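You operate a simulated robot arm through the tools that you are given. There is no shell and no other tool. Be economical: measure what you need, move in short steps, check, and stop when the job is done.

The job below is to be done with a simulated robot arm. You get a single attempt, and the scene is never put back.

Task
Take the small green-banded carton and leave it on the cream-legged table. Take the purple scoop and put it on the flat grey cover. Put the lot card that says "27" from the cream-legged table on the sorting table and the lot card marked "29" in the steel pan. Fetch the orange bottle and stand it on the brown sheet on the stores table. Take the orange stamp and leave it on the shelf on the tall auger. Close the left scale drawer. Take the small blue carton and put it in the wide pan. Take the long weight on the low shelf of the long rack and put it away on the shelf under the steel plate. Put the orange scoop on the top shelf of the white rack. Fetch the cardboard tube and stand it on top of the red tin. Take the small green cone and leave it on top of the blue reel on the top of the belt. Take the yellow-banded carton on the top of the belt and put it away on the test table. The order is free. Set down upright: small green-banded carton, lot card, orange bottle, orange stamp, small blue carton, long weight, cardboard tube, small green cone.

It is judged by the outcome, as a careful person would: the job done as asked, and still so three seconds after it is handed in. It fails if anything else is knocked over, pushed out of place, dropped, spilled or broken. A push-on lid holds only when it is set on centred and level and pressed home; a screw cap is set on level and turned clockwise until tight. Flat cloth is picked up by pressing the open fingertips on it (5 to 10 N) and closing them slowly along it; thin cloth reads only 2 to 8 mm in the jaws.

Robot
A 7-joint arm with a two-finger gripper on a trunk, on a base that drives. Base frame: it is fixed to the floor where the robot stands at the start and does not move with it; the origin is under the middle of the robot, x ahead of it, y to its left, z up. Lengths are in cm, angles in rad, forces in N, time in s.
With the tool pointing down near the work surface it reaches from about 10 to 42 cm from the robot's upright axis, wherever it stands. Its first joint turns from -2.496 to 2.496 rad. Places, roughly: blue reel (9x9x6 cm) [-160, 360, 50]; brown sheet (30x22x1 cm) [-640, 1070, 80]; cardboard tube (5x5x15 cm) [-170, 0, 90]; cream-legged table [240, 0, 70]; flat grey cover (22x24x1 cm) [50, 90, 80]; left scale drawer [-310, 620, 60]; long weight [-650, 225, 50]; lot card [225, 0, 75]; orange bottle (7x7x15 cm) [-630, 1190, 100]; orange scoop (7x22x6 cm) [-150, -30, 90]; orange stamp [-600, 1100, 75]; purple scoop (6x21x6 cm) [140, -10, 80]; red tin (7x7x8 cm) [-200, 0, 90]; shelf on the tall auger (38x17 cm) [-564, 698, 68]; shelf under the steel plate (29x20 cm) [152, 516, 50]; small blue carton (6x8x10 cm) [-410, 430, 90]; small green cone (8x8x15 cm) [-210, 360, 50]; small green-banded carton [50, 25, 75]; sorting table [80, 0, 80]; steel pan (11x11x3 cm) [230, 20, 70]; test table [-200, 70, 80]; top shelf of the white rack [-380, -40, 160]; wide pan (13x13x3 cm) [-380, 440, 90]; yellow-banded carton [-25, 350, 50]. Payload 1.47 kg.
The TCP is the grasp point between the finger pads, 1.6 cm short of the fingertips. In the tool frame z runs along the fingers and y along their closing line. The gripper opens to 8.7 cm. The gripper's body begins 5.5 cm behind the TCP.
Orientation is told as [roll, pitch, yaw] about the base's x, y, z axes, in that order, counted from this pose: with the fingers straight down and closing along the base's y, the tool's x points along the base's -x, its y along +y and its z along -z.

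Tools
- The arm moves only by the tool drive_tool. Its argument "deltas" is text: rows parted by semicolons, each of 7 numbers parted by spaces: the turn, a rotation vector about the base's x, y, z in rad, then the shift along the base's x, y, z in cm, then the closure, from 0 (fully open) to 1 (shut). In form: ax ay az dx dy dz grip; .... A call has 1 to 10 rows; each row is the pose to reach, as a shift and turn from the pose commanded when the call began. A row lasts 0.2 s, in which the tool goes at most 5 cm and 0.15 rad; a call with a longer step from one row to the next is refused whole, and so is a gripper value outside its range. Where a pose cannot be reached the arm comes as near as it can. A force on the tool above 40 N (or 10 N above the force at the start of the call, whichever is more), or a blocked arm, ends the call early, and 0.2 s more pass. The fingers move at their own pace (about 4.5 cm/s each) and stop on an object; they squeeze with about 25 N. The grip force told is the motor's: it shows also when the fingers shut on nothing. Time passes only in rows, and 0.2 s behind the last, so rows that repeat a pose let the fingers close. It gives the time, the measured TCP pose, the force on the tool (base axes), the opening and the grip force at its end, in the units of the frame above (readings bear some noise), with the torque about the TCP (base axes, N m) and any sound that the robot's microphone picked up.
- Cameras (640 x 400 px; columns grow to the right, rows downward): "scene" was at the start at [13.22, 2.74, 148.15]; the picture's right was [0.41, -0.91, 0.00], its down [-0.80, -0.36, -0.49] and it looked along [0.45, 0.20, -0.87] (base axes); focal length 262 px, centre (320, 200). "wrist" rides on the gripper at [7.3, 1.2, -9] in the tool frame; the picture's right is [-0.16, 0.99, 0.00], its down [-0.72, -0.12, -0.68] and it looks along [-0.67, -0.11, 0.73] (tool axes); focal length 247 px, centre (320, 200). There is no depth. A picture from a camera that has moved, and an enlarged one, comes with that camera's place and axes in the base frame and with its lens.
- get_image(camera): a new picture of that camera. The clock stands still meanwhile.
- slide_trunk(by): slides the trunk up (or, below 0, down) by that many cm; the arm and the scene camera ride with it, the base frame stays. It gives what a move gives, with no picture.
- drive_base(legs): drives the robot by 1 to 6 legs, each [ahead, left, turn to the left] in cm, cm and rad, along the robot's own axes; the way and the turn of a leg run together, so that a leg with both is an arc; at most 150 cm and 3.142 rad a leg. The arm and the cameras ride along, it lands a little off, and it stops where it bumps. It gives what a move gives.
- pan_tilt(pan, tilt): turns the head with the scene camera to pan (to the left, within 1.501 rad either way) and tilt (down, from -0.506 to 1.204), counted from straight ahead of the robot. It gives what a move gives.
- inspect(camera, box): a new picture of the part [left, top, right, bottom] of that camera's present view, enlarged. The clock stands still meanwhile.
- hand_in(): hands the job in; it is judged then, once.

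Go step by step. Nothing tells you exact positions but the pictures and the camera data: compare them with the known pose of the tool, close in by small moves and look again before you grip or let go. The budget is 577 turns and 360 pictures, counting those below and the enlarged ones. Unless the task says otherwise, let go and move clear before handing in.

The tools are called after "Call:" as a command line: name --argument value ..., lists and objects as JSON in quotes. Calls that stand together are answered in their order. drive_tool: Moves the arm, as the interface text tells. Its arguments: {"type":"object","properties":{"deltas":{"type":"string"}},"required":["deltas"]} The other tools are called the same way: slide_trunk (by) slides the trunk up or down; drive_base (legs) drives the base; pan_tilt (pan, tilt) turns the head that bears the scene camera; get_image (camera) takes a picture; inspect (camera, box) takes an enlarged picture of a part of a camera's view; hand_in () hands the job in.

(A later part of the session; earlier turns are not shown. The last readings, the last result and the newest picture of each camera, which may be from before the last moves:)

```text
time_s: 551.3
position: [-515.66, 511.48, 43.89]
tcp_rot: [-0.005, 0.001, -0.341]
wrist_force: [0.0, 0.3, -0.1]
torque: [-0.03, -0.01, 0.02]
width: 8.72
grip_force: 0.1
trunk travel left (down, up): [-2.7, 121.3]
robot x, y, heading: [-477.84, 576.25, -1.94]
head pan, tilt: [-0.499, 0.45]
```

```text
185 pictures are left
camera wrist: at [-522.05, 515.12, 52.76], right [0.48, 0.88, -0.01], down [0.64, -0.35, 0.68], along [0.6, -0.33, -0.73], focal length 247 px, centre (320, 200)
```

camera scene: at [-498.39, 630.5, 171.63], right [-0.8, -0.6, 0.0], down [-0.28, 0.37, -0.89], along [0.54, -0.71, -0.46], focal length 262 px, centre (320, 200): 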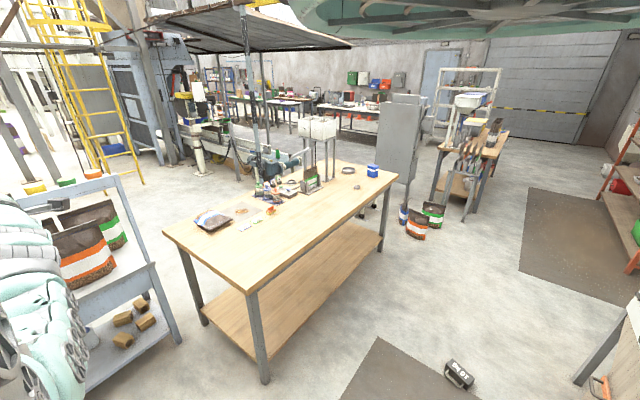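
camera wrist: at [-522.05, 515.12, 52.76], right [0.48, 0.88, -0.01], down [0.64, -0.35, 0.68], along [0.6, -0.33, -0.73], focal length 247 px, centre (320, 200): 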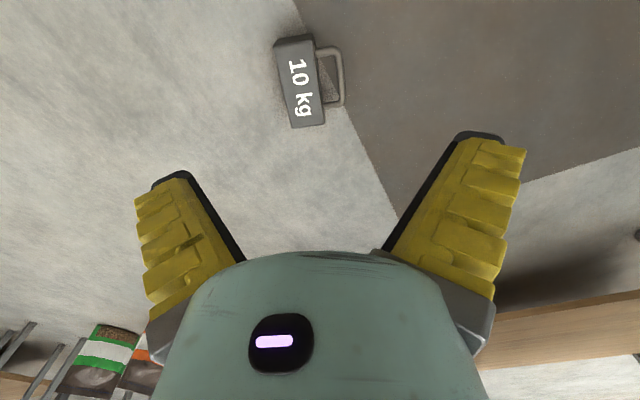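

Bar centre ≈(-506.8, 510.9), axis angle -0.23. I drive 14 cm closer, then bring the tool down over the bar.

Call:
drive_base --legs '[[14, 0, 0]]'

Call:
drive_tool --deltas "0 0 0.05 2.5 2.5 -2 0;0 0 0.11 5 5 -4 0;0 0 0.11 7.5 7.5 -6 0;0 0 0.11 10 9 -9 0;0 0 0.11 12 10.5 -12 0;0 0 0.11 13.5 12 -16 0;0 0 0.11 13.8 12.5 -20 0;0 0 0.11 13.8 12.5 -24 0;0 0 0.11 13.8 12.5 -27 0"

Call:
get_image --camera "wrist"

```text
time_s: 552.7
position: [-520.41, 498.64, 43.57]
tcp_rot: [-0.003, -0.001, -0.34]
wrist_force: [0.8, 0.0, -0.2]
torque: [-0.01, 0.03, -0.02]
width: 8.68
grip_force: 0.0
trunk travel left (down, up): [-2.7, 121.3]
robot x, y, heading: [-483.26, 562.85, -1.937]
head pan, tilt: [-0.499, 0.45]
```

```text
time_s: 554.7
position: [-506.75, 510.85, 16.73]
tcp_rot: [-0.005, 0.001, -0.23]
wrist_force: [0.5, 0.5, 1.1]
torque: [-0.04, -0.01, 0.0]
width: 8.7
grip_force: 0.0
out of reach, approached as far as the arm can: row 2, 3, 4, 5
trunk travel left (down, up): [-2.7, 121.3]
robot x, y, heading: [-482.6, 563.31, -1.941]
head pan, tilt: [-0.499, 0.45]
```

```text
184 pictures are left
camera wrist: at [-513.55, 513.79, 25.69], right [0.38, 0.93, 0.0], down [0.68, -0.27, 0.68], along [0.63, -0.26, -0.73], focal length 247 px, centre (320, 200)
```

wrist: 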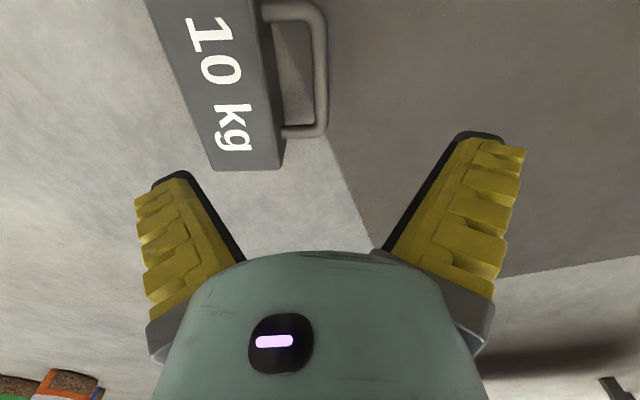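

I narrow the opening to ~3.8 cm so one finger enters the handle gap, lower and close.

Call:
drive_tool --deltas "0 0 0 -0.3 0.1 0 0.4;0 0 0 -0.5 0.2 0 0.63;0 0 0 -0.5 0.2 -3 0.63;0 0 0 -0.5 0.2 -6 0.63;0 0 0 -0.5 0.2 -9 0.63"

Call:
get_image --camera "wrist"

```text
time_s: 555.9
position: [-507.32, 510.98, 7.59]
tcp_rot: [-0.006, 0.0, -0.229]
wrist_force: [0.9, 0.0, -0.7]
torque: [-0.02, 0.04, -0.01]
width: 3.8
grip_force: 4.3
trunk travel left (down, up): [-2.7, 121.3]
robot x, y, heading: [-483.53, 563.36, -1.939]
head pan, tilt: [-0.499, 0.45]
```

```text
183 pictures are left
camera wrist: at [-514.16, 513.9, 16.52], right [0.38, 0.93, -0.01], down [0.68, -0.27, 0.68], along [0.63, -0.26, -0.73], focal length 247 px, centre (320, 200)
```

wrist: 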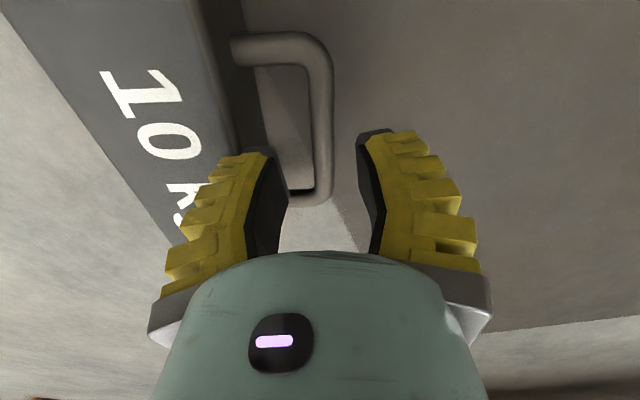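

Good alignment: finger over the gap. Lower 4.3 cm, close, lift a little.

Call:
drive_tool --deltas "0 0 0 0 0 -1.5 0.63;0 0 0 0 0 -3 0.63;0 0 0 0 0 -4.3 0.63;0 0 0 0 0 -4.3 0.85;0 0 0 0 0 -4.3 1;0 0 0 0 0 -4.3 1;0 0 0 0 0 -4.3 1"

Call:
drive_tool --deltas "0 0 0 0 0 2 1;0 0 0 0 0 4 1;0 0 0 0 0 6 1;0 0 0 0 0 8 1;0 0 0 0 0 10 1;0 0 0 0 0 12 1;0 0 0 0 0 14 1;0 0 0 0 0 14 1"

Call:
get_image --camera "wrist"

```text
time_s: 556.3
position: [-507.35, 510.75, 6.77]
tcp_rot: [-0.012, 0.005, -0.226]
wrist_force: [6.5, 15.6, 41.5]
torque: [-1.17, 0.87, -0.13]
width: 2.87
grip_force: 0.9
trunk travel left (down, up): [-2.7, 121.3]
robot x, y, heading: [-483.4, 563.46, -1.936]
head pan, tilt: [-0.499, 0.45]
stopped in row 2: the force on the tool passed its limit at 65 N (the readings are from after the stop); the commanded pose is now the measured one
```

```text
time_s: 558.1
position: [-507.47, 510.59, 20.62]
tcp_rot: [-0.013, 0.001, -0.226]
wrist_force: [0.2, -0.2, -0.1]
torque: [0.0, 0.01, 0.0]
width: 0.01
grip_force: 25.2
trunk travel left (down, up): [-2.7, 121.3]
robot x, y, heading: [-483.26, 563.32, -1.939]
head pan, tilt: [-0.499, 0.45]
```

```text
182 pictures are left
camera wrist: at [-514.23, 513.62, 29.66], right [0.38, 0.93, -0.01], down [0.68, -0.27, 0.68], along [0.63, -0.26, -0.73], focal length 247 px, centre (320, 200)
```

wrist: 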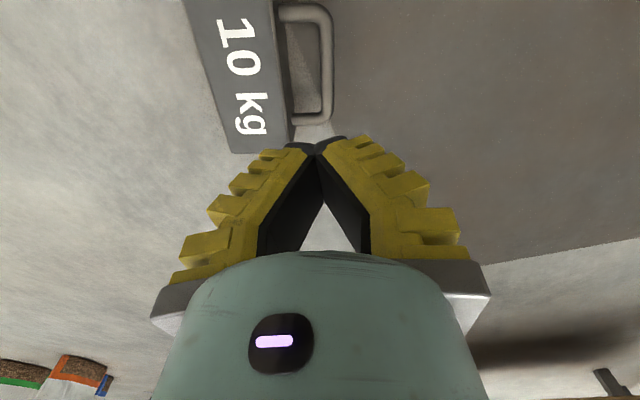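

The inner finger caught the block's edge; I shift 0.85 cm outward, use a 3.4 cm opening, and lower again.

Call:
drive_tool --deltas "0 0 0 0.2 0.85 -2 0.68;0 0 0 0.2 0.85 -6 0.68;0 0 0 0.2 0.85 -10 0.68;0 0 0 0.2 0.85 -12.5 0.68;0 0 0 0.2 0.85 -14.5 0.68;0 0 0 0.2 0.85 -16 0.68;0 0 0 0.2 0.85 -17.2 0.68"

Call:
get_image --camera "wrist"

```text
time_s: 559.6
position: [-506.99, 511.21, 4.49]
tcp_rot: [-0.018, 0.002, -0.219]
wrist_force: [7.1, 10.7, 26.1]
torque: [-1.14, 0.68, 0.01]
width: 3.4
grip_force: 4.7
trunk travel left (down, up): [-2.7, 121.3]
robot x, y, heading: [-483.13, 563.53, -1.937]
head pan, tilt: [-0.499, 0.45]
stopped in row 7: the force on the tool passed its limit at 50 N (the readings are from after the stop); the commanded pose is now the measured one
```

```text
181 pictures are left
camera wrist: at [-513.79, 514.32, 13.43], right [0.37, 0.93, -0.01], down [0.68, -0.26, 0.68], along [0.63, -0.26, -0.73], focal length 247 px, centre (320, 200)
```

wrist: 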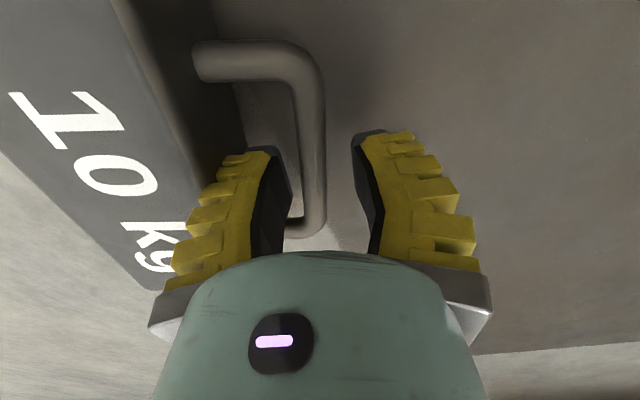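

The hand's inner side rests on the block, so I tilt the tool ~22° away from the block and go lower.

Call:
drive_tool --deltas "0 0 0 0 0 2 0.68;-0.12 0.03 0 0 0 2 0.68;-0.25 0.058 0 0 0 2 0.68;-0.37 0.087 0 0.1 0.3 2 0.68;-0.37 0.087 0 0.1 0.3 1 0.68;-0.37 0.087 0 0.1 0.3 0 0.68;-0.37 0.087 0 0.1 0.3 -0.8 0.68;-0.37 0.087 0 0.1 0.3 -1.4 0.68"

Call:
get_image --camera "wrist"

```text
time_s: 561.4
position: [-507.17, 511.59, 2.93]
tcp_rot: [-0.393, 0.005, -0.224]
wrist_force: [0.3, 0.5, 0.6]
torque: [-0.01, 0.01, 0.01]
width: 3.41
grip_force: 4.6
trunk travel left (down, up): [-2.7, 121.3]
robot x, y, heading: [-482.78, 563.15, -1.936]
head pan, tilt: [-0.499, 0.45]
```

```text
180 pictures are left
camera wrist: at [-513.1, 517.62, 10.86], right [0.35, 0.86, -0.38], down [0.74, -0.01, 0.67], along [0.57, -0.52, -0.64], focal length 247 px, centre (320, 200)
```

wrist: 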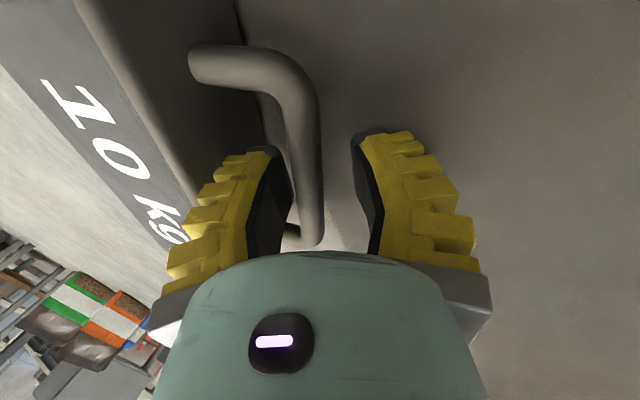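

Free and well placed. Close and lift slowly.

Call:
drive_tool --deltas "0 0 0 0 0 0 0.85;0 0 0 0 0 0 1;0 0 0 0 0 0 1;0 0 0 0 0 0 1;0 0 0 0 0 1.5 1;0 0 0 0 0 3 1;0 0 0 0 0 4.5 1;0 0 0 0 0 6 1;0 0 0 0 0 8 1;0 0 0 0 0 10 1"

Call:
get_image --camera "wrist"

```text
time_s: 563.6
position: [-506.98, 512.07, 12.82]
tcp_rot: [-0.387, 0.004, -0.224]
wrist_force: [0.0, -2.0, -14.4]
torque: [-0.22, 0.01, -0.02]
width: 0.59
grip_force: 25.1
trunk travel left (down, up): [-2.7, 121.3]
robot x, y, heading: [-483.54, 563.47, -1.934]
head pan, tilt: [-0.499, 0.45]
```

```text
179 pictures are left
camera wrist: at [-513.0, 518.1, 20.81], right [0.36, 0.86, -0.38], down [0.74, -0.01, 0.67], along [0.57, -0.52, -0.64], focal length 247 px, centre (320, 200)
```

wrist: 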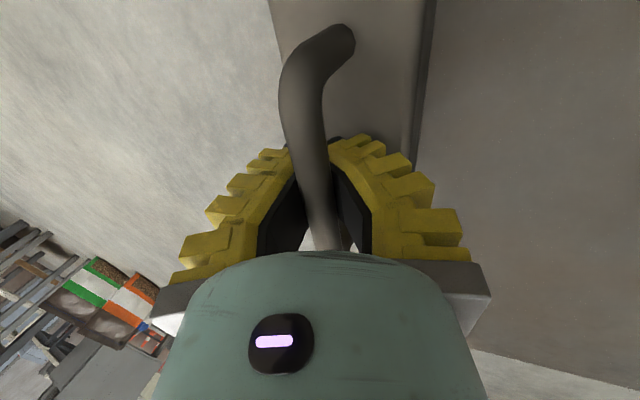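

It swung upright under the bar. I lower it onto the floor and release.

Call:
drive_tool --deltas "0 0 0 0 0 -0.3 1;0 0 0 0 0 -0.6 1;0 0 0 0 0 -0.9 1"

Call:
drive_tool --deltas "0 0 0 0 0 0.1 0.9;0 0 0 0 0 0.1 0.75;0 0 0 0 0 0.1 0.65;0 0 0 0 0 2 0.6;0 0 0 0 0 5 0.5;0 0 0 0 2 9 0.4;0 0 0 0.5 4 12 0.3;0 0 0 1 6 15 0.3"

Call:
get_image --camera "wrist"

```text
time_s: 564.4
position: [-507.0, 511.62, 12.01]
tcp_rot: [-0.393, 0.004, -0.224]
wrist_force: [0.9, -0.2, -11.8]
torque: [-0.05, -0.02, -0.01]
width: 0.6
grip_force: 24.7
trunk travel left (down, up): [-2.7, 121.3]
robot x, y, heading: [-483.14, 563.1, -1.941]
head pan, tilt: [-0.499, 0.45]
```

```text
time_s: 566.2
position: [-506.38, 516.02, 25.04]
tcp_rot: [-0.391, 0.003, -0.222]
wrist_force: [-1.2, 0.0, -0.2]
torque: [-0.01, -0.01, 0.0]
width: 6.54
grip_force: 3.2
out of reach, approached as far as the arm can: row 8
trunk travel left (down, up): [-2.7, 121.3]
robot x, y, heading: [-483.12, 563.35, -1.934]
head pan, tilt: [-0.499, 0.45]
```

```text
178 pictures are left
camera wrist: at [-512.44, 522.07, 32.91], right [0.35, 0.86, -0.38], down [0.74, -0.01, 0.67], along [0.57, -0.52, -0.64], focal length 247 px, centre (320, 200)
```

wrist: 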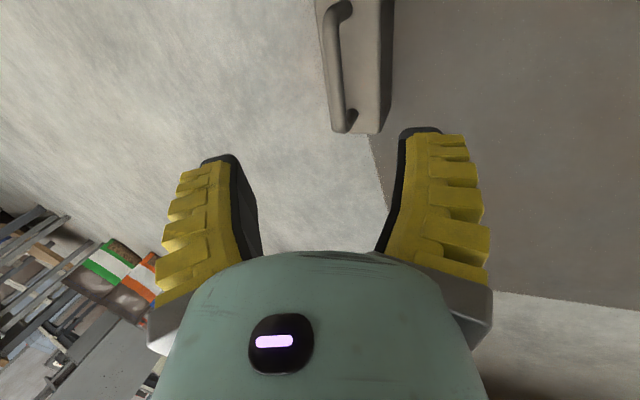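

It stands upright. Now I back off a little and rotate the tool to horizontal, slightly pitched up, for a secure hook-like grip.

Call:
drive_base --legs '[[-16, 0, 0]]'

Call:
drive_tool --deltas "-0.1388 0.0325 0 0 0 0 0.6;-0.2776 0.065 0 0 0 0 0.68;-0.4164 0.0975 0 0 0 0 0.68;-0.555 0.13 0 0 0 0 0.68;-0.694 0.1625 0 0 0 0 0.68;-0.833 0.195 0 0 0 0 0.68;-0.972 0.2275 0 0 0 0 0.68;-1.11 0.26 0 0 0 0 0.68;-1.25 0.2925 0 0 0 0 0.68;-1.388 0.325 0 0 0 0 0.68"

Call:
get_image --camera "wrist"

```text
time_s: 567.6
position: [-500.6, 530.58, 25.07]
tcp_rot: [-0.394, 0.004, -0.22]
wrist_force: [-0.6, -0.8, -0.2]
torque: [0.02, -0.01, 0.01]
width: 6.53
grip_force: 3.2
trunk travel left (down, up): [-2.7, 121.3]
robot x, y, heading: [-477.34, 578.08, -1.936]
head pan, tilt: [-0.499, 0.45]
```

```text
time_s: 569.8
position: [-500.38, 530.84, 25.02]
tcp_rot: [-1.816, 0.007, -0.229]
wrist_force: [-0.4, 0.1, 0.3]
torque: [0.0, 0.02, 0.01]
width: 3.41
grip_force: 4.9
out of reach, approached as far as the arm can: row 1, 2
trunk travel left (down, up): [-2.7, 121.3]
robot x, y, heading: [-477.73, 578.26, -1.937]
head pan, tilt: [-0.499, 0.45]
```

```text
177 pictures are left
camera wrist: at [-505.52, 540.7, 21.73], right [0.09, -0.27, -0.96], down [0.86, 0.51, -0.06], along [0.5, -0.82, 0.28], focal length 247 px, centre (320, 200)
```

wrist: 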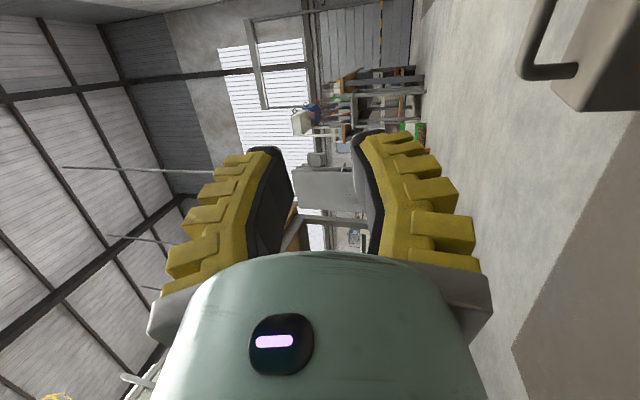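

Position the fingers 8 cm before the bar at its height and check.

Call:
drive_tool --deltas "0 0 0 -1 -1 -4 0.68;0 0 0 -2 -2 -8 0.68;0 0 0 -3 -4 -12.2 0.68;0 0 0 -4.5 -7 -12.2 0.68;0 0 0 -5.7 -10 -12.2 0.68"

Call:
get_image --camera "wrist"

```text
time_s: 571.0
position: [-501.4, 525.8, 18.97]
tcp_rot: [-1.822, 0.01, -0.233]
wrist_force: [0.5, -0.2, 0.6]
torque: [-0.01, 0.01, 0.04]
width: 3.38
grip_force: 5.1
out of reach, approached as far as the arm can: row 2, 3, 4, 5
trunk travel left (down, up): [-2.7, 121.3]
robot x, y, heading: [-477.37, 578.29, -1.935]
head pan, tilt: [-0.499, 0.45]
```

```text
176 pictures are left
camera wrist: at [-506.57, 535.76, 15.71], right [0.09, -0.27, -0.96], down [0.86, 0.5, -0.06], along [0.5, -0.82, 0.28], focal length 247 px, centre (320, 200)
```

wrist: 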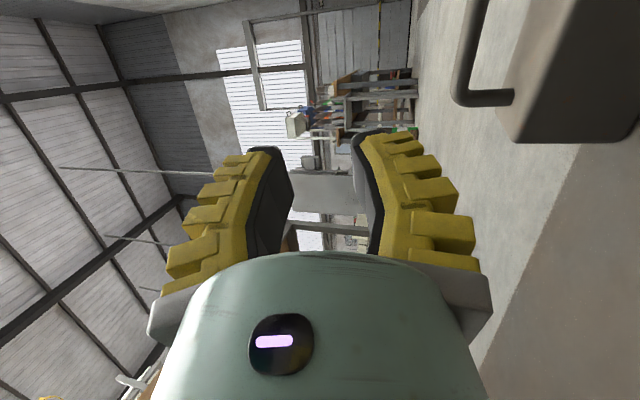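

Not low enough here; I lower the trunk the last bit, step the base back and extend the arm.

Call:
slide_trunk --by -2.6

Call:
drive_base --legs '[[-12, 0, 0]]'

Call:
drive_tool --deltas "0 0 0 -0.8 -3.5 -1 0.68;0 0 0 -1.6 -7 -2 0.68;0 0 0 -2.4 -10.5 -3.5 0.68;0 0 0 -3 -12 -3.5 0.68"

Call:
get_image --camera "wrist"

```text
time_s: 571.7
position: [-501.3, 526.4, 16.13]
tcp_rot: [-1.818, 0.012, -0.234]
wrist_force: [-0.6, -0.7, -0.7]
torque: [0.02, 0.01, 0.01]
width: 3.44
grip_force: 3.9
trunk travel left (down, up): [-0.1, 123.9]
robot x, y, heading: [-477.84, 577.96, -1.94]
head pan, tilt: [-0.499, 0.45]
```

```text
time_s: 573.0
position: [-497.19, 536.79, 16.41]
tcp_rot: [-1.822, 0.01, -0.231]
wrist_force: [0.0, -0.5, 0.0]
torque: [-0.03, -0.01, -0.01]
width: 3.39
grip_force: 4.5
trunk travel left (down, up): [-0.1, 123.9]
robot x, y, heading: [-473.09, 588.86, -1.936]
head pan, tilt: [-0.499, 0.45]
```

```text
time_s: 574.0
position: [-498.57, 533.39, 17.06]
tcp_rot: [-1.819, 0.009, -0.231]
wrist_force: [0.0, -0.7, 0.9]
torque: [0.03, -0.01, 0.01]
width: 3.38
grip_force: 4.2
out of reach, approached as far as the arm can: row 1, 2, 3, 4
trunk travel left (down, up): [-0.1, 123.9]
robot x, y, heading: [-473.1, 588.75, -1.934]
head pan, tilt: [-0.499, 0.45]
```

```text
175 pictures are left
camera wrist: at [-503.68, 543.37, 13.82], right [0.09, -0.27, -0.96], down [0.86, 0.5, -0.06], along [0.5, -0.82, 0.28], focal length 247 px, centre (320, 200)
```

wrist: 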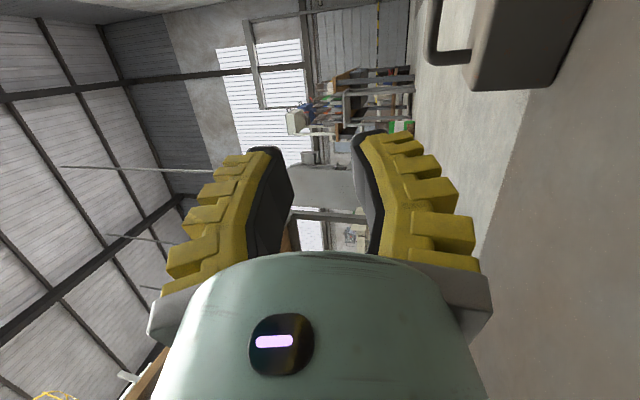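

The upward pitch limits how low I can go; I level the tool (grasp level, pitch up after lifting) and try again.

Call:
drive_tool --deltas "0.14 -0.033 0 0 0 0 0.68;0.28 -0.065 0 0 0 -1 0.68;0.28 -0.065 0 0 0 -3 0.68;0.28 -0.065 0 0 0 -4.2 0.68"

Call:
get_image --camera "wrist"

```text
time_s: 575.0
position: [-499.09, 532.58, 13.28]
tcp_rot: [-1.536, 0.012, -0.225]
wrist_force: [0.3, -1.1, -0.1]
torque: [0.0, -0.01, -0.03]
width: 3.41
grip_force: 4.7
trunk travel left (down, up): [-0.1, 123.9]
robot x, y, heading: [-472.98, 588.79, -1.937]
head pan, tilt: [-0.499, 0.45]
```

```text
174 pictures are left
camera wrist: at [-504.09, 543.09, 12.52], right [0.15, 0.0, -0.99], down [0.86, 0.5, 0.13], along [0.49, -0.87, 0.08], focal length 247 px, centre (320, 200)
```

wrist: 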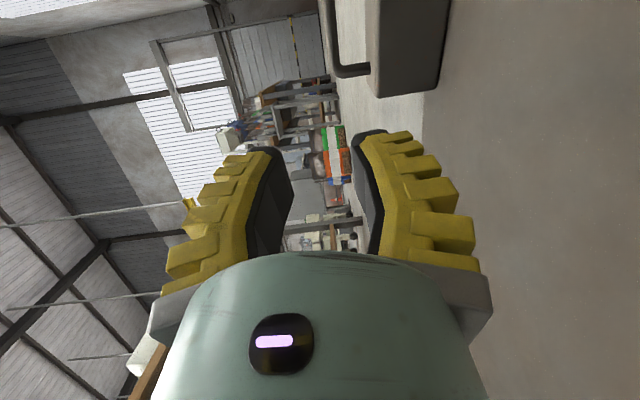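

Now z 13 is reachable. The bar is at z≈11.2; I lower 2 cm and drive ahead 13 cm, then check.

Call:
drive_tool --deltas "0 0 0 0 0 -1 0.68;0 0 0 0 0 -2 0.68"

Call:
drive_base --legs '[[13, -0.8, 0]]'

Call:
get_image --camera "wrist"

```text
time_s: 575.5
position: [-498.38, 533.91, 10.48]
tcp_rot: [-1.5, -0.009, -0.228]
wrist_force: [0.0, 1.0, 0.8]
torque: [0.02, 0.02, 0.03]
width: 3.41
grip_force: 4.7
out of reach, approached as far as the arm can: row 2
trunk travel left (down, up): [-0.1, 123.9]
robot x, y, heading: [-473.34, 589.14, -1.937]
head pan, tilt: [-0.499, 0.45]
```

```text
time_s: 576.8
position: [-503.69, 522.6, 10.34]
tcp_rot: [-1.493, -0.01, -0.23]
wrist_force: [-0.6, -1.2, -0.8]
torque: [-0.02, -0.02, 0.05]
width: 3.41
grip_force: 4.4
trunk travel left (down, up): [-0.1, 123.9]
robot x, y, heading: [-478.56, 577.63, -1.938]
head pan, tilt: [-0.499, 0.45]
```

```text
173 pictures are left
camera wrist: at [-508.67, 533.11, 9.79], right [0.18, 0.04, -0.98], down [0.86, 0.49, 0.17], along [0.48, -0.87, 0.06], focal length 247 px, centre (320, 200)
```

wrist: 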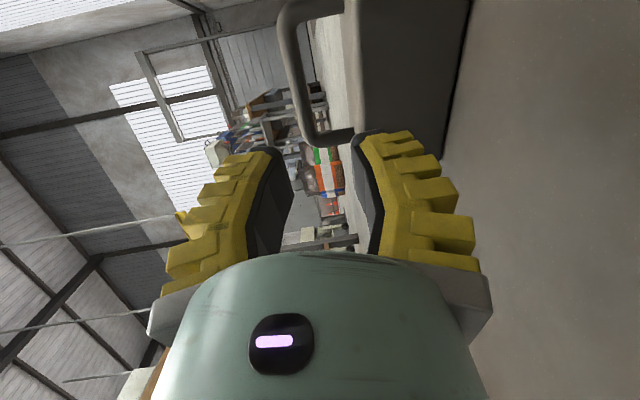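

Bar z≈10.9. Nudge -1.5 in x and +0.5 in z, advance 9.5 cm, then close.

Call:
drive_tool --deltas "0 0 0 -1.5 0.3 0.6 0.68;0 0 0 -1.5 0.3 0.6 0.68"

Call:
drive_base --legs '[[9.3, 0, 0]]'

Call:
get_image --camera "wrist"

```text
time_s: 577.4
position: [-505.39, 522.6, 11.06]
tcp_rot: [-1.495, -0.007, -0.231]
wrist_force: [-0.4, 0.9, 0.2]
torque: [0.05, -0.01, 0.01]
width: 3.41
grip_force: 4.4
trunk travel left (down, up): [-0.1, 123.9]
robot x, y, heading: [-478.48, 577.17, -1.937]
head pan, tilt: [-0.499, 0.45]
```

```text
time_s: 578.6
position: [-508.67, 514.2, 11.03]
tcp_rot: [-1.495, -0.009, -0.234]
wrist_force: [3.8, 6.7, 8.8]
torque: [0.29, 0.0, -0.12]
width: 3.01
grip_force: 2.9
trunk travel left (down, up): [-0.1, 123.9]
robot x, y, heading: [-482.17, 568.31, -1.945]
head pan, tilt: [-0.499, 0.45]
```

```text
172 pictures are left
camera wrist: at [-513.73, 524.72, 10.49], right [0.18, 0.04, -0.98], down [0.86, 0.48, 0.17], along [0.48, -0.87, 0.06], focal length 247 px, centre (320, 200)
```

wrist: 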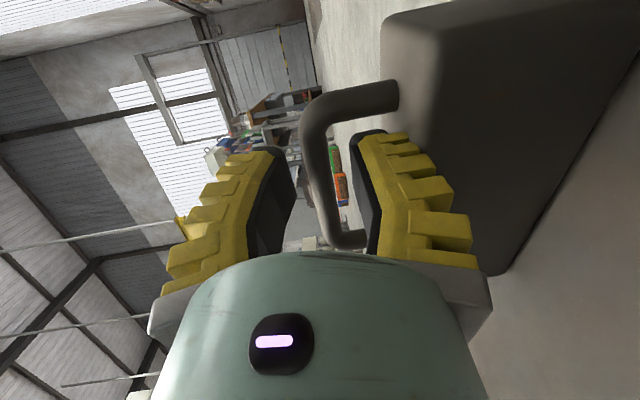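

Bar enclosed. Close, lift 8 cm, then pitch the tool up ~25° so the bar settles toward the palm.

Call:
drive_tool --deltas "0 0 0 0 0 0 0.85;0 0 0 0 0 0 1;0 0 0 0 0 0 1;0 0 0 0 0 0 1"

Call:
slide_trunk --by 14

Call:
drive_tool --deltas "-0.1 0.023 0 0 0 0 1;-0.2 0.046 0 0 0 0 1;-0.3 0.07 0 0 0 0 1;-0.4 0.093 0 0 0 0 1;-0.5 0.115 0 0 0 0 1"

Call:
get_image --camera "wrist"

```text
time_s: 579.6
position: [-508.86, 514.17, 11.08]
tcp_rot: [-1.494, -0.01, -0.235]
wrist_force: [0.6, 3.4, 0.2]
torque: [-0.01, 0.01, 0.02]
width: 0.0
grip_force: 25.1
trunk travel left (down, up): [-0.1, 123.9]
robot x, y, heading: [-481.65, 568.63, -1.942]
head pan, tilt: [-0.499, 0.45]
```

```text
time_s: 581.2
position: [-508.89, 513.9, 25.09]
tcp_rot: [-1.497, -0.009, -0.233]
wrist_force: [-0.5, -0.8, -0.9]
torque: [-0.02, -0.04, -0.02]
width: 0.01
grip_force: 25.2
trunk travel left (down, up): [-14.1, 109.9]
robot x, y, heading: [-482.01, 568.31, -1.937]
head pan, tilt: [-0.499, 0.45]
```

```text
time_s: 582.4
position: [-507.52, 516.62, 33.73]
tcp_rot: [-1.913, -0.015, -0.23]
wrist_force: [1.1, -0.1, -0.7]
torque: [-0.01, -0.03, -0.05]
width: 0.0
grip_force: 24.9
out of reach, approached as far as the arm can: row 1, 2, 3, 4, 5
trunk travel left (down, up): [-14.1, 109.9]
robot x, y, heading: [-481.94, 568.33, -1.936]
head pan, tilt: [-0.499, 0.45]
```

```text
171 pictures are left
camera wrist: at [-512.7, 526.11, 29.48], right [0.09, -0.36, -0.93], down [0.86, 0.5, -0.11], along [0.5, -0.79, 0.36], focal length 247 px, centre (320, 200)
```

wrist: 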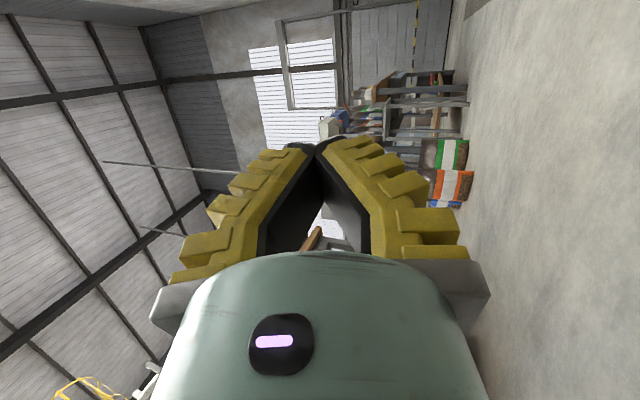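

It slipped out — the bar was only at the fingertips. I back off, level the tool again, lower, and re-approach 2.5 cm deeper.

Call:
drive_base --legs '[[-10, 0, 0]]'

Call:
drive_tool --deltas "0.14 -0.033 0 0 0 -1.5 0.68;0.28 -0.065 0 -0.4 -1 -4.5 0.68;0.38 -0.088 0 -1 -2.4 -8.6 0.68;0.38 -0.088 0 -1 -2.4 -8.6 0.68"

Call:
slide_trunk --by -14

Call:
get_image --camera "wrist"

```text
time_s: 583.6
position: [-504.51, 525.27, 33.97]
tcp_rot: [-1.918, -0.013, -0.228]
wrist_force: [0.4, -0.1, -0.3]
torque: [-0.02, -0.02, 0.03]
width: 0.0
grip_force: 25.4
trunk travel left (down, up): [-14.1, 109.9]
robot x, y, heading: [-478.59, 577.98, -1.936]
head pan, tilt: [-0.499, 0.45]
```

```text
time_s: 584.6
position: [-505.37, 523.39, 25.15]
tcp_rot: [-1.526, -0.011, -0.231]
wrist_force: [-0.5, 0.5, -1.0]
torque: [-0.03, 0.02, -0.03]
width: 3.4
grip_force: 4.4
trunk travel left (down, up): [-14.1, 109.9]
robot x, y, heading: [-478.19, 577.65, -1.937]
head pan, tilt: [-0.499, 0.45]
```

```text
time_s: 586.2
position: [-505.45, 523.06, 11.28]
tcp_rot: [-1.529, -0.009, -0.233]
wrist_force: [0.0, 0.0, 0.9]
torque: [-0.02, -0.04, 0.01]
width: 3.42
grip_force: 4.0
trunk travel left (down, up): [-0.1, 123.9]
robot x, y, heading: [-478.24, 578.15, -1.942]
head pan, tilt: [-0.499, 0.45]
```

```text
170 pictures are left
camera wrist: at [-510.43, 533.59, 10.47], right [0.17, 0.0, -0.98], down [0.86, 0.49, 0.15], along [0.48, -0.87, 0.08], focal length 247 px, centre (320, 200)
```

wrist: 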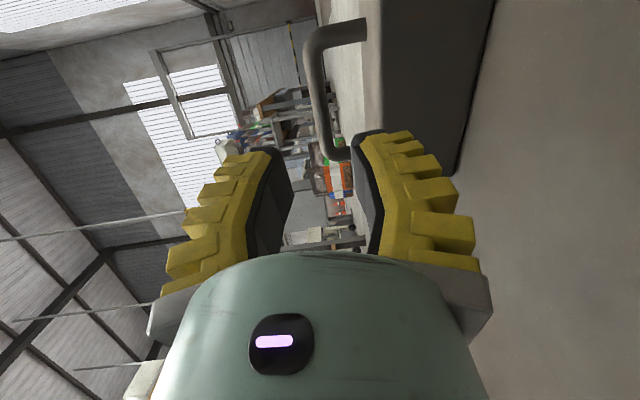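

Weight is still upright. Advance 12 cm this time and close.

Call:
drive_base --legs '[[12, 1.2, 0]]'

Call:
drive_tool --deltas "0 0 0 0 0 0 0.85;0 0 0 0 0 0 1;0 0 0 0 0 0 1;0 0 0 0 0 0 1"

Call:
get_image --camera "wrist"

```text
time_s: 587.5
position: [-508.49, 511.9, 11.22]
tcp_rot: [-1.527, -0.01, -0.234]
wrist_force: [2.2, 7.6, 8.7]
torque: [0.45, -0.06, -0.13]
width: 3.11
grip_force: 3.6
trunk travel left (down, up): [-0.1, 123.9]
robot x, y, heading: [-481.77, 566.11, -1.943]
head pan, tilt: [-0.499, 0.45]
```

```text
time_s: 588.5
position: [-508.51, 511.74, 11.15]
tcp_rot: [-1.525, -0.01, -0.233]
wrist_force: [-0.7, -0.6, -8.4]
torque: [-0.04, 0.13, -0.04]
width: 0.01
grip_force: 25.6
trunk travel left (down, up): [-0.1, 123.9]
robot x, y, heading: [-481.68, 566.08, -1.942]
head pan, tilt: [-0.499, 0.45]
```

```text
169 pictures are left
camera wrist: at [-513.51, 522.3, 10.34], right [0.17, 0.0, -0.98], down [0.86, 0.49, 0.15], along [0.48, -0.87, 0.08], focal length 247 px, centre (320, 200)
```

wrist: 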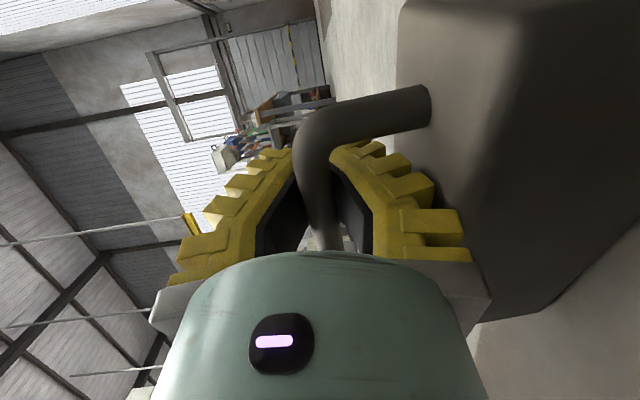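

The fingers closed ahead of the bar, caging it behind the pads – secure. Lift and check.

Call:
slide_trunk --by 20

Call:
get_image --camera "wrist"

```text
time_s: 590.7
position: [-508.53, 511.88, 31.17]
tcp_rot: [-1.526, -0.011, -0.234]
wrist_force: [-0.6, 0.5, -12.2]
torque: [-0.15, 0.16, 0.02]
width: 0.0
grip_force: 24.3
trunk travel left (down, up): [-20.1, 103.9]
robot x, y, heading: [-481.77, 566.6, -1.935]
head pan, tilt: [-0.499, 0.45]
```

```text
168 pictures are left
camera wrist: at [-513.46, 522.37, 30.34], right [0.17, 0.0, -0.98], down [0.86, 0.49, 0.15], along [0.48, -0.87, 0.08], focal length 247 px, centre (320, 200)
```

wrist: 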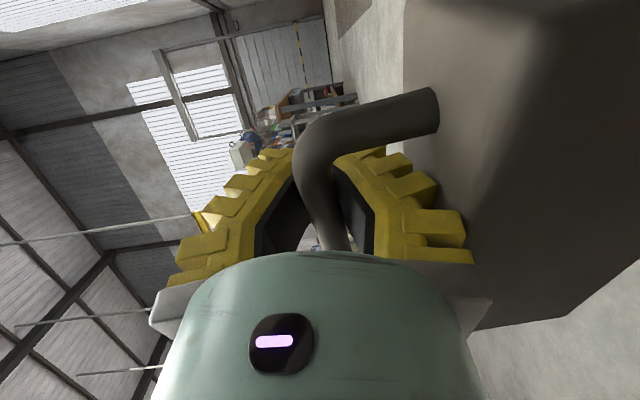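

Secure. I raise to carrying height, move to the corridor entrance and turn east.

Call:
slide_trunk --by 38

Call:
drive_base --legs '[[-66, -24.6, 0], [0, 0, 1.0], [0, 0, 0.935]]'

Call:
get_image --camera "wrist"

Call:
get_image --camera "scene"

```text
time_s: 594.3
position: [-508.58, 511.82, 69.07]
tcp_rot: [-1.528, -0.011, -0.235]
wrist_force: [-0.6, -0.3, -12.3]
torque: [-0.15, 0.16, 0.02]
width: 0.0
grip_force: 25.1
trunk travel left (down, up): [-58.1, 65.9]
robot x, y, heading: [-481.64, 566.15, -1.942]
head pan, tilt: [-0.499, 0.45]
```

```text
time_s: 603.1
position: [-420.6, 631.01, 69.22]
tcp_rot: [-1.527, -0.011, 1.721]
wrist_force: [-0.2, -0.1, -12.3]
torque: [-0.11, -0.19, 0.0]
width: 0.01
grip_force: 24.9
trunk travel left (down, up): [-58.1, 65.9]
robot x, y, heading: [-481.22, 635.39, 0.017]
head pan, tilt: [-0.499, 0.45]
```

```text
167 pictures are left
camera wrist: at [-428.39, 622.61, 68.35], right [-0.07, 0.16, -0.98], down [-0.78, 0.61, 0.15], along [0.63, 0.77, 0.08], focal length 247 px, centre (320, 200)
```

wrist: 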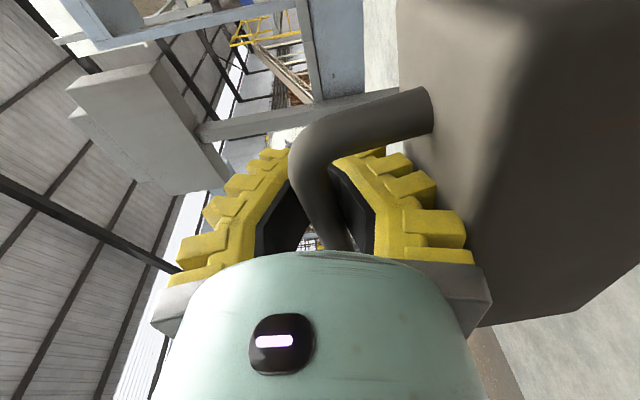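

```text
166 pictures are left
camera scene: at [-468.81, 628.27, 127.28], right [-0.82, -0.58, 0.0], down [-0.25, 0.35, -0.9], along [0.52, -0.74, -0.43], focal length 262 px, centre (320, 200)
```

scene: 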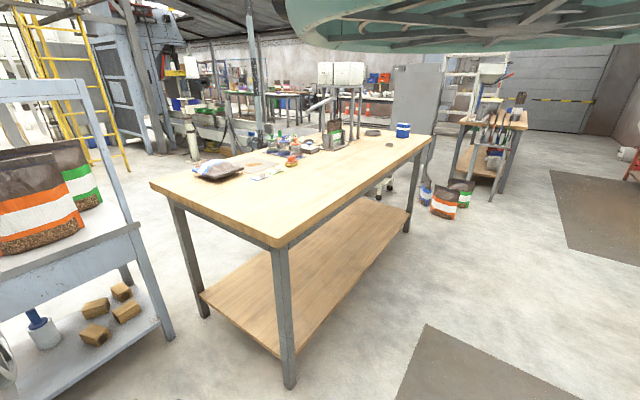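

The corridor is closed by the blue scale rack, so I take the known way: south along x≈-525, the south lane east, then north between the benches.

Call:
drive_base --legs '[[-44, 0, 0], [0, 0, -1.588], [150, 0, 0], [150, 0, 0], [150, 0, 0], [150, 0, 0]]'

```text
time_s: 612.6
position: [-531.31, 527.42, 68.52]
tcp_rot: [-1.509, -0.017, 0.104]
wrist_force: [0.5, 1.3, -12.3]
torque: [-0.34, 0.04, -0.03]
width: 0.01
grip_force: 24.9
trunk travel left (down, up): [-58.1, 65.9]
robot x, y, heading: [-524.98, 587.64, -1.604]
head pan, tilt: [-0.499, 0.45]
stopped in leg 3: the robot was blocked; the commanded pose is now the measured one
```

Blocked; I look at what is there.

Call:
get_image --camera "scene"

Call:
get_image --camera "wrist"

```text
165 pictures are left
camera scene: at [-532.16, 575.63, 127.14], right [-0.54, 0.84, 0.0], down [0.37, 0.23, -0.9], along [-0.76, -0.48, -0.44], focal length 262 px, centre (320, 200)
```

scene: 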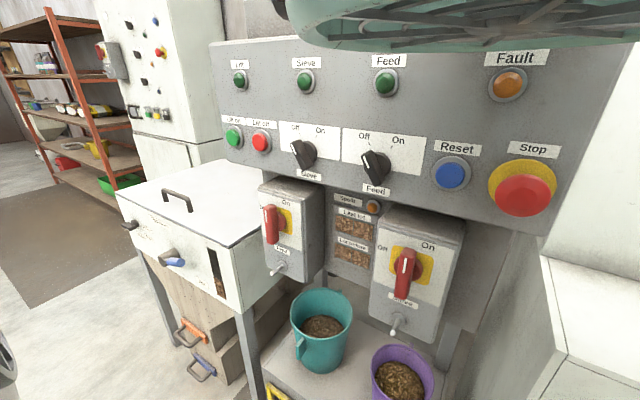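

```text
164 pictures are left
camera wrist: at [-539.46, 535.79, 67.82], right [0.17, 0.08, -0.98], down [0.65, 0.74, 0.17], along [0.74, -0.67, 0.07], focal length 247 px, centre (320, 200)
```

wrist: 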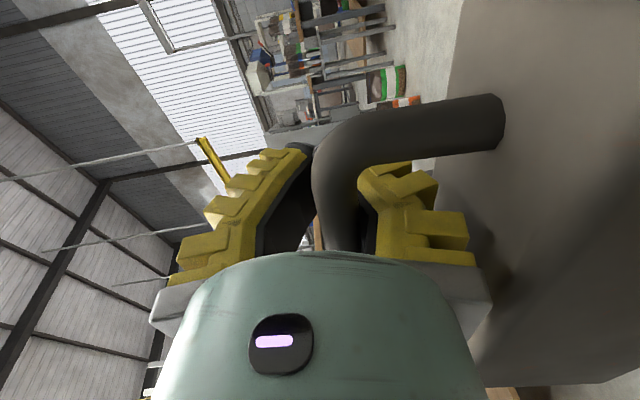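

A control panel stands close on the west side. I sidestep 16 cm east and continue south.

Call:
drive_base --legs '[[-3, 18, 0.033], [150, 0, 0], [120, 0, 0], [60, 0, 0]]'

```text
time_s: 629.7
position: [-519.43, 201.45, 69.03]
tcp_rot: [-1.516, -0.01, 0.113]
wrist_force: [0.7, 0.8, -11.9]
torque: [-0.41, 0.07, -0.04]
width: 0.0
grip_force: 24.9
trunk travel left (down, up): [-58.1, 65.9]
robot x, y, heading: [-512.95, 261.51, -1.591]
head pan, tilt: [-0.499, 0.45]
```

Shift west a bit to clear the obstacle on the east side, then go on south and east along the lane.

Call:
drive_base --legs '[[0, -14, 0.02], [150, 0, 0], [150, 0, 0], [85, 0, 0], [0, 0, 1.571]]'

```text
time_s: 653.2
position: [-459.34, -130.96, 68.88]
tcp_rot: [-1.515, -0.011, 1.719]
wrist_force: [0.7, 0.0, -11.1]
torque: [-0.04, -0.4, 0.02]
width: 0.0
grip_force: 25.0
trunk travel left (down, up): [-58.1, 65.9]
robot x, y, heading: [-519.84, -126.21, 0.016]
head pan, tilt: [-0.499, 0.45]
```

Continue east along the lane and turn north.

Call:
drive_base --legs '[[150, 0, -0.016], [150, 0, 0], [150, 0, 0], [26, 0, 0], [0, 0, 1.571]]'

```text
time_s: 679.9
position: [-36.23, -62.82, 68.8]
tcp_rot: [-1.516, -0.011, -3.042]
wrist_force: [0.3, 0.2, -11.0]
torque: [0.44, -0.12, 0.0]
width: 0.04
grip_force: 24.9
trunk travel left (down, up): [-58.1, 65.9]
robot x, y, heading: [-44.06, -123.04, 1.538]
head pan, tilt: [-0.499, 0.45]
```

Call:
drive_base --legs '[[150, 0, 0.033], [130, 0, 0], [60, 0, 0]]'

Call:
get_image --camera "scene"

Call:
get_image --camera "wrist"

```text
time_s: 695.7
position: [-40.6, 260.32, 67.53]
tcp_rot: [-1.482, -0.012, -2.993]
wrist_force: [-0.6, 1.9, -10.9]
torque: [0.35, -0.07, 0.0]
width: 0.01
grip_force: 25.4
trunk travel left (down, up): [-58.1, 65.9]
robot x, y, heading: [-45.08, 202.16, 1.589]
head pan, tilt: [-0.499, 0.45]
stopped in leg 3: the robot was blocked; the commanded pose is now the measured one
```

```text
163 pictures are left
camera scene: at [-37.59, 213.46, 127.04], right [0.58, -0.82, 0.01], down [-0.36, -0.26, -0.9], along [0.74, 0.51, -0.44], focal length 262 px, centre (320, 200)
```

scene: 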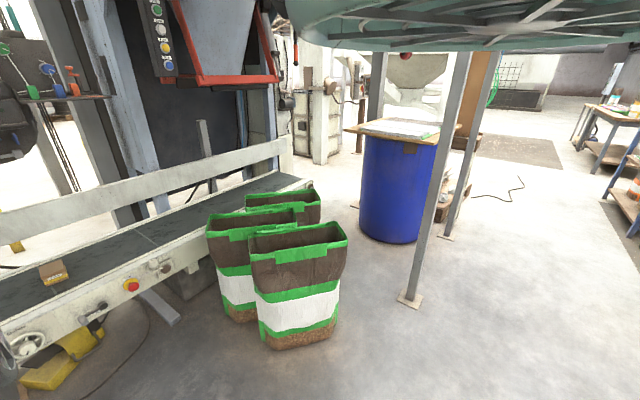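

```text
162 pictures are left
camera wrist: at [-31.98, 252.56, 67.02], right [-0.16, -0.11, -0.98], down [-0.62, -0.77, 0.18], along [-0.77, 0.63, 0.05], focal length 247 px, centre (320, 200)
```

wrist: 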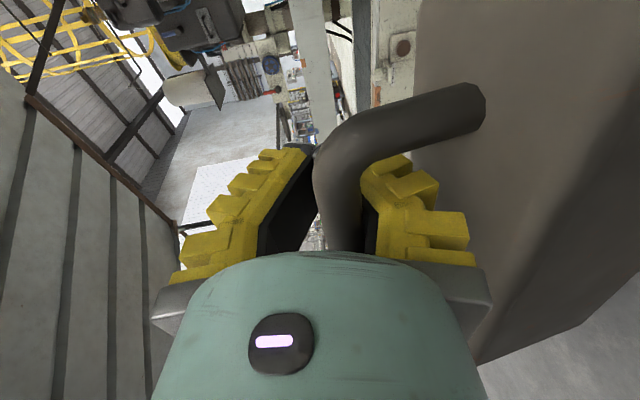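

A structural post at about (-52, 232) is ahead. I raise the trunk and look around to find the way to (152, 516).

Call:
drive_base --legs '[[-12, 0, 0]]'

Call:
slide_trunk --by 40

Call:
slide_trunk --by 25

Call:
get_image --camera "scene"

Call:
get_image --camera "wrist"

```text
time_s: 697.0
position: [-40.33, 250.38, 68.32]
tcp_rot: [-1.498, -0.012, -2.995]
wrist_force: [-0.3, -1.1, -12.4]
torque: [0.43, -0.08, 0.03]
width: 0.0
grip_force: 24.7
trunk travel left (down, up): [-58.1, 65.9]
robot x, y, heading: [-45.1, 190.45, 1.587]
head pan, tilt: [-0.499, 0.45]
```

```text
time_s: 700.8
position: [-40.46, 250.43, 108.49]
tcp_rot: [-1.498, -0.011, -2.995]
wrist_force: [-1.1, 0.2, -11.9]
torque: [0.43, -0.02, 0.02]
width: 0.0
grip_force: 25.2
trunk travel left (down, up): [-98.1, 25.9]
robot x, y, heading: [-45.09, 190.38, 1.59]
head pan, tilt: [-0.499, 0.45]
```

```text
time_s: 703.4
position: [-40.38, 250.48, 133.25]
tcp_rot: [-1.496, -0.009, -2.992]
wrist_force: [-0.1, 0.7, -12.3]
torque: [0.4, -0.03, -0.01]
width: 0.0
grip_force: 24.5
trunk travel left (down, up): [-123.1, 0.9]
robot x, y, heading: [-45.08, 190.63, 1.585]
head pan, tilt: [-0.499, 0.45]
```

```text
161 pictures are left
camera scene: at [-37.42, 202.85, 192.25], right [0.58, -0.82, 0.0], down [-0.36, -0.25, -0.9], along [0.74, 0.52, -0.44], focal length 262 px, centre (320, 200)
```

scene: 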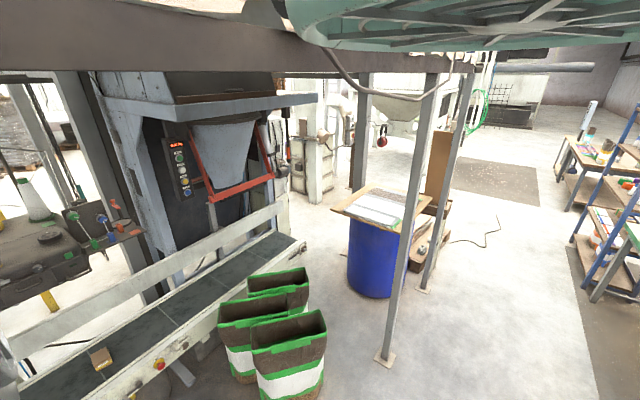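

```text
160 pictures are left
camera wrist: at [-31.84, 242.75, 132.78], right [-0.16, -0.1, -0.98], down [-0.61, -0.77, 0.17], along [-0.77, 0.63, 0.06], focal length 247 px, centre (320, 200)
```

wrist: 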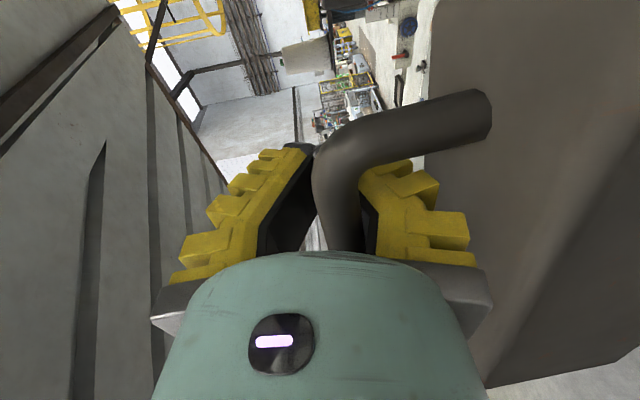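

The shelf lies behind the filling machine; from here the way is barred by bags, posts and a barrel. The open floor farther east can be reached via the south lane and north at x≈430. I lower and take that route.

Call:
slide_trunk --by -40

Call:
drive_base --legs '[[0, 0, -1.6], [0, 0, -1.557], [150, 0, 0], [146, 0, 0], [0, 0, 1.571], [150, 0, 0]]'

Call:
drive_base --legs '[[150, 0, 0], [150, 0, 0], [25, 0, 0], [0, 0, 1.571]]'

Call:
get_image --camera "scene"

Call:
get_image --camera "wrist"

```text
time_s: 707.2
position: [-40.52, 250.39, 93.39]
tcp_rot: [-1.5, -0.012, -2.993]
wrist_force: [0.0, 1.1, -11.7]
torque: [0.43, -0.06, -0.01]
width: 0.0
grip_force: 24.7
trunk travel left (down, up): [-83.1, 40.9]
robot x, y, heading: [-45.1, 190.25, 1.591]
head pan, tilt: [-0.499, 0.45]
```

```text
time_s: 709.8
position: [-1.18, 229.76, 92.8]
tcp_rot: [-1.481, -0.01, 2.524]
wrist_force: [-2.7, -0.5, -11.6]
torque: [0.27, -0.07, -0.04]
width: 0.0
grip_force: 25.4
trunk travel left (down, up): [-83.1, 40.9]
robot x, y, heading: [-45.88, 189.76, 0.821]
head pan, tilt: [-0.499, 0.45]
stopped in leg 1: the robot was blocked; the commanded pose is now the measured one
```

```text
time_s: 710.6
position: [-1.0, 229.74, 92.75]
tcp_rot: [-1.477, -0.008, 2.524]
wrist_force: [0.6, -0.2, -11.1]
torque: [0.27, -0.27, -0.01]
width: 0.0
grip_force: 25.4
trunk travel left (down, up): [-83.1, 40.9]
robot x, y, heading: [-45.5, 190.04, 0.831]
head pan, tilt: [-0.499, 0.45]
stopped in leg 1: the robot was blocked; the commanded pose is now the measured one
```

```text
159 pictures are left
camera scene: at [-31.69, 193.88, 152.24], right [-0.14, -0.99, 0.0], down [-0.43, 0.06, -0.9], along [0.89, -0.13, -0.44], focal length 262 px, centre (320, 200)
```

scene: 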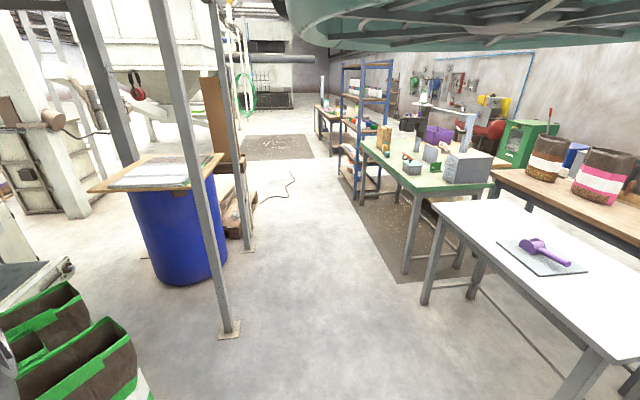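

```text
158 pictures are left
camera wrist: at [-0.36, 218.29, 92.43], right [-0.19, 0.02, -0.98], down [-0.97, -0.13, 0.18], along [-0.12, 0.99, 0.04], focal length 247 px, centre (320, 200)
```

wrist: 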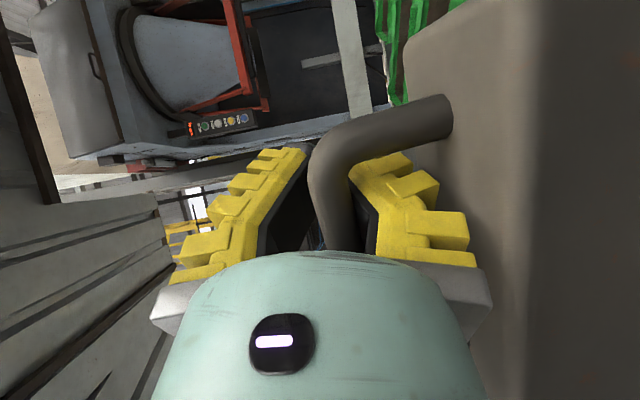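

The turn caught the post, but the view shows a clear passage straight east between the tables and the posts (y≈170). I step back, turn east and drive along it.

Call:
drive_base --legs '[[-20, -18, 0], [0, 0, -0.83], [150, 0, 0], [150, 0, 0], [50, 0, 0]]'

Call:
get_image --camera "wrist"

Call:
get_image --camera "scene"

```text
time_s: 731.4
position: [366.75, 160.39, 93.0]
tcp_rot: [-1.485, -0.008, 1.717]
wrist_force: [0.2, -0.4, -11.7]
torque: [-0.04, -0.4, 0.02]
width: 0.0
grip_force: 25.2
trunk travel left (down, up): [-83.1, 40.9]
robot x, y, heading: [307.45, 164.9, 0.016]
head pan, tilt: [-0.499, 0.45]
```

```text
157 pictures are left
camera wrist: at [358.96, 151.98, 92.57], right [-0.11, 0.15, -0.98], down [-0.76, 0.62, 0.18], along [0.64, 0.77, 0.05], focal length 247 px, centre (320, 200)
```

wrist: 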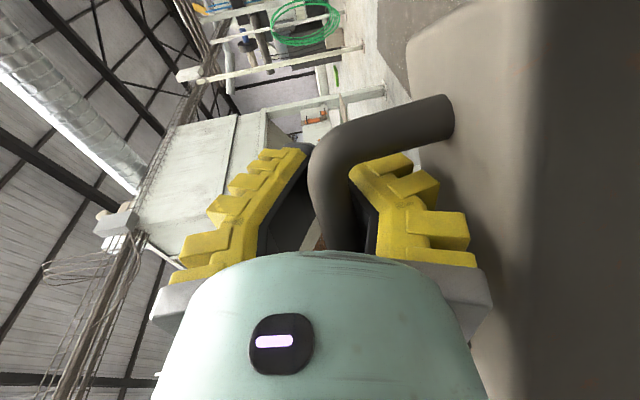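

```text
156 pictures are left
camera scene: at [319.59, 157.87, 152.25], right [-0.82, -0.58, 0.0], down [-0.25, 0.36, -0.9], along [0.52, -0.73, -0.44], focal length 262 px, centre (320, 200)
```

scene: 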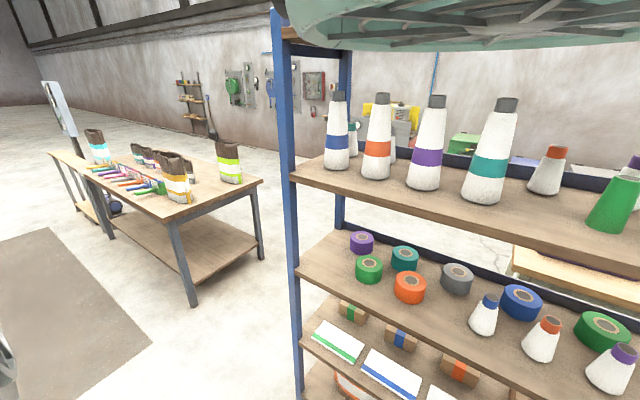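

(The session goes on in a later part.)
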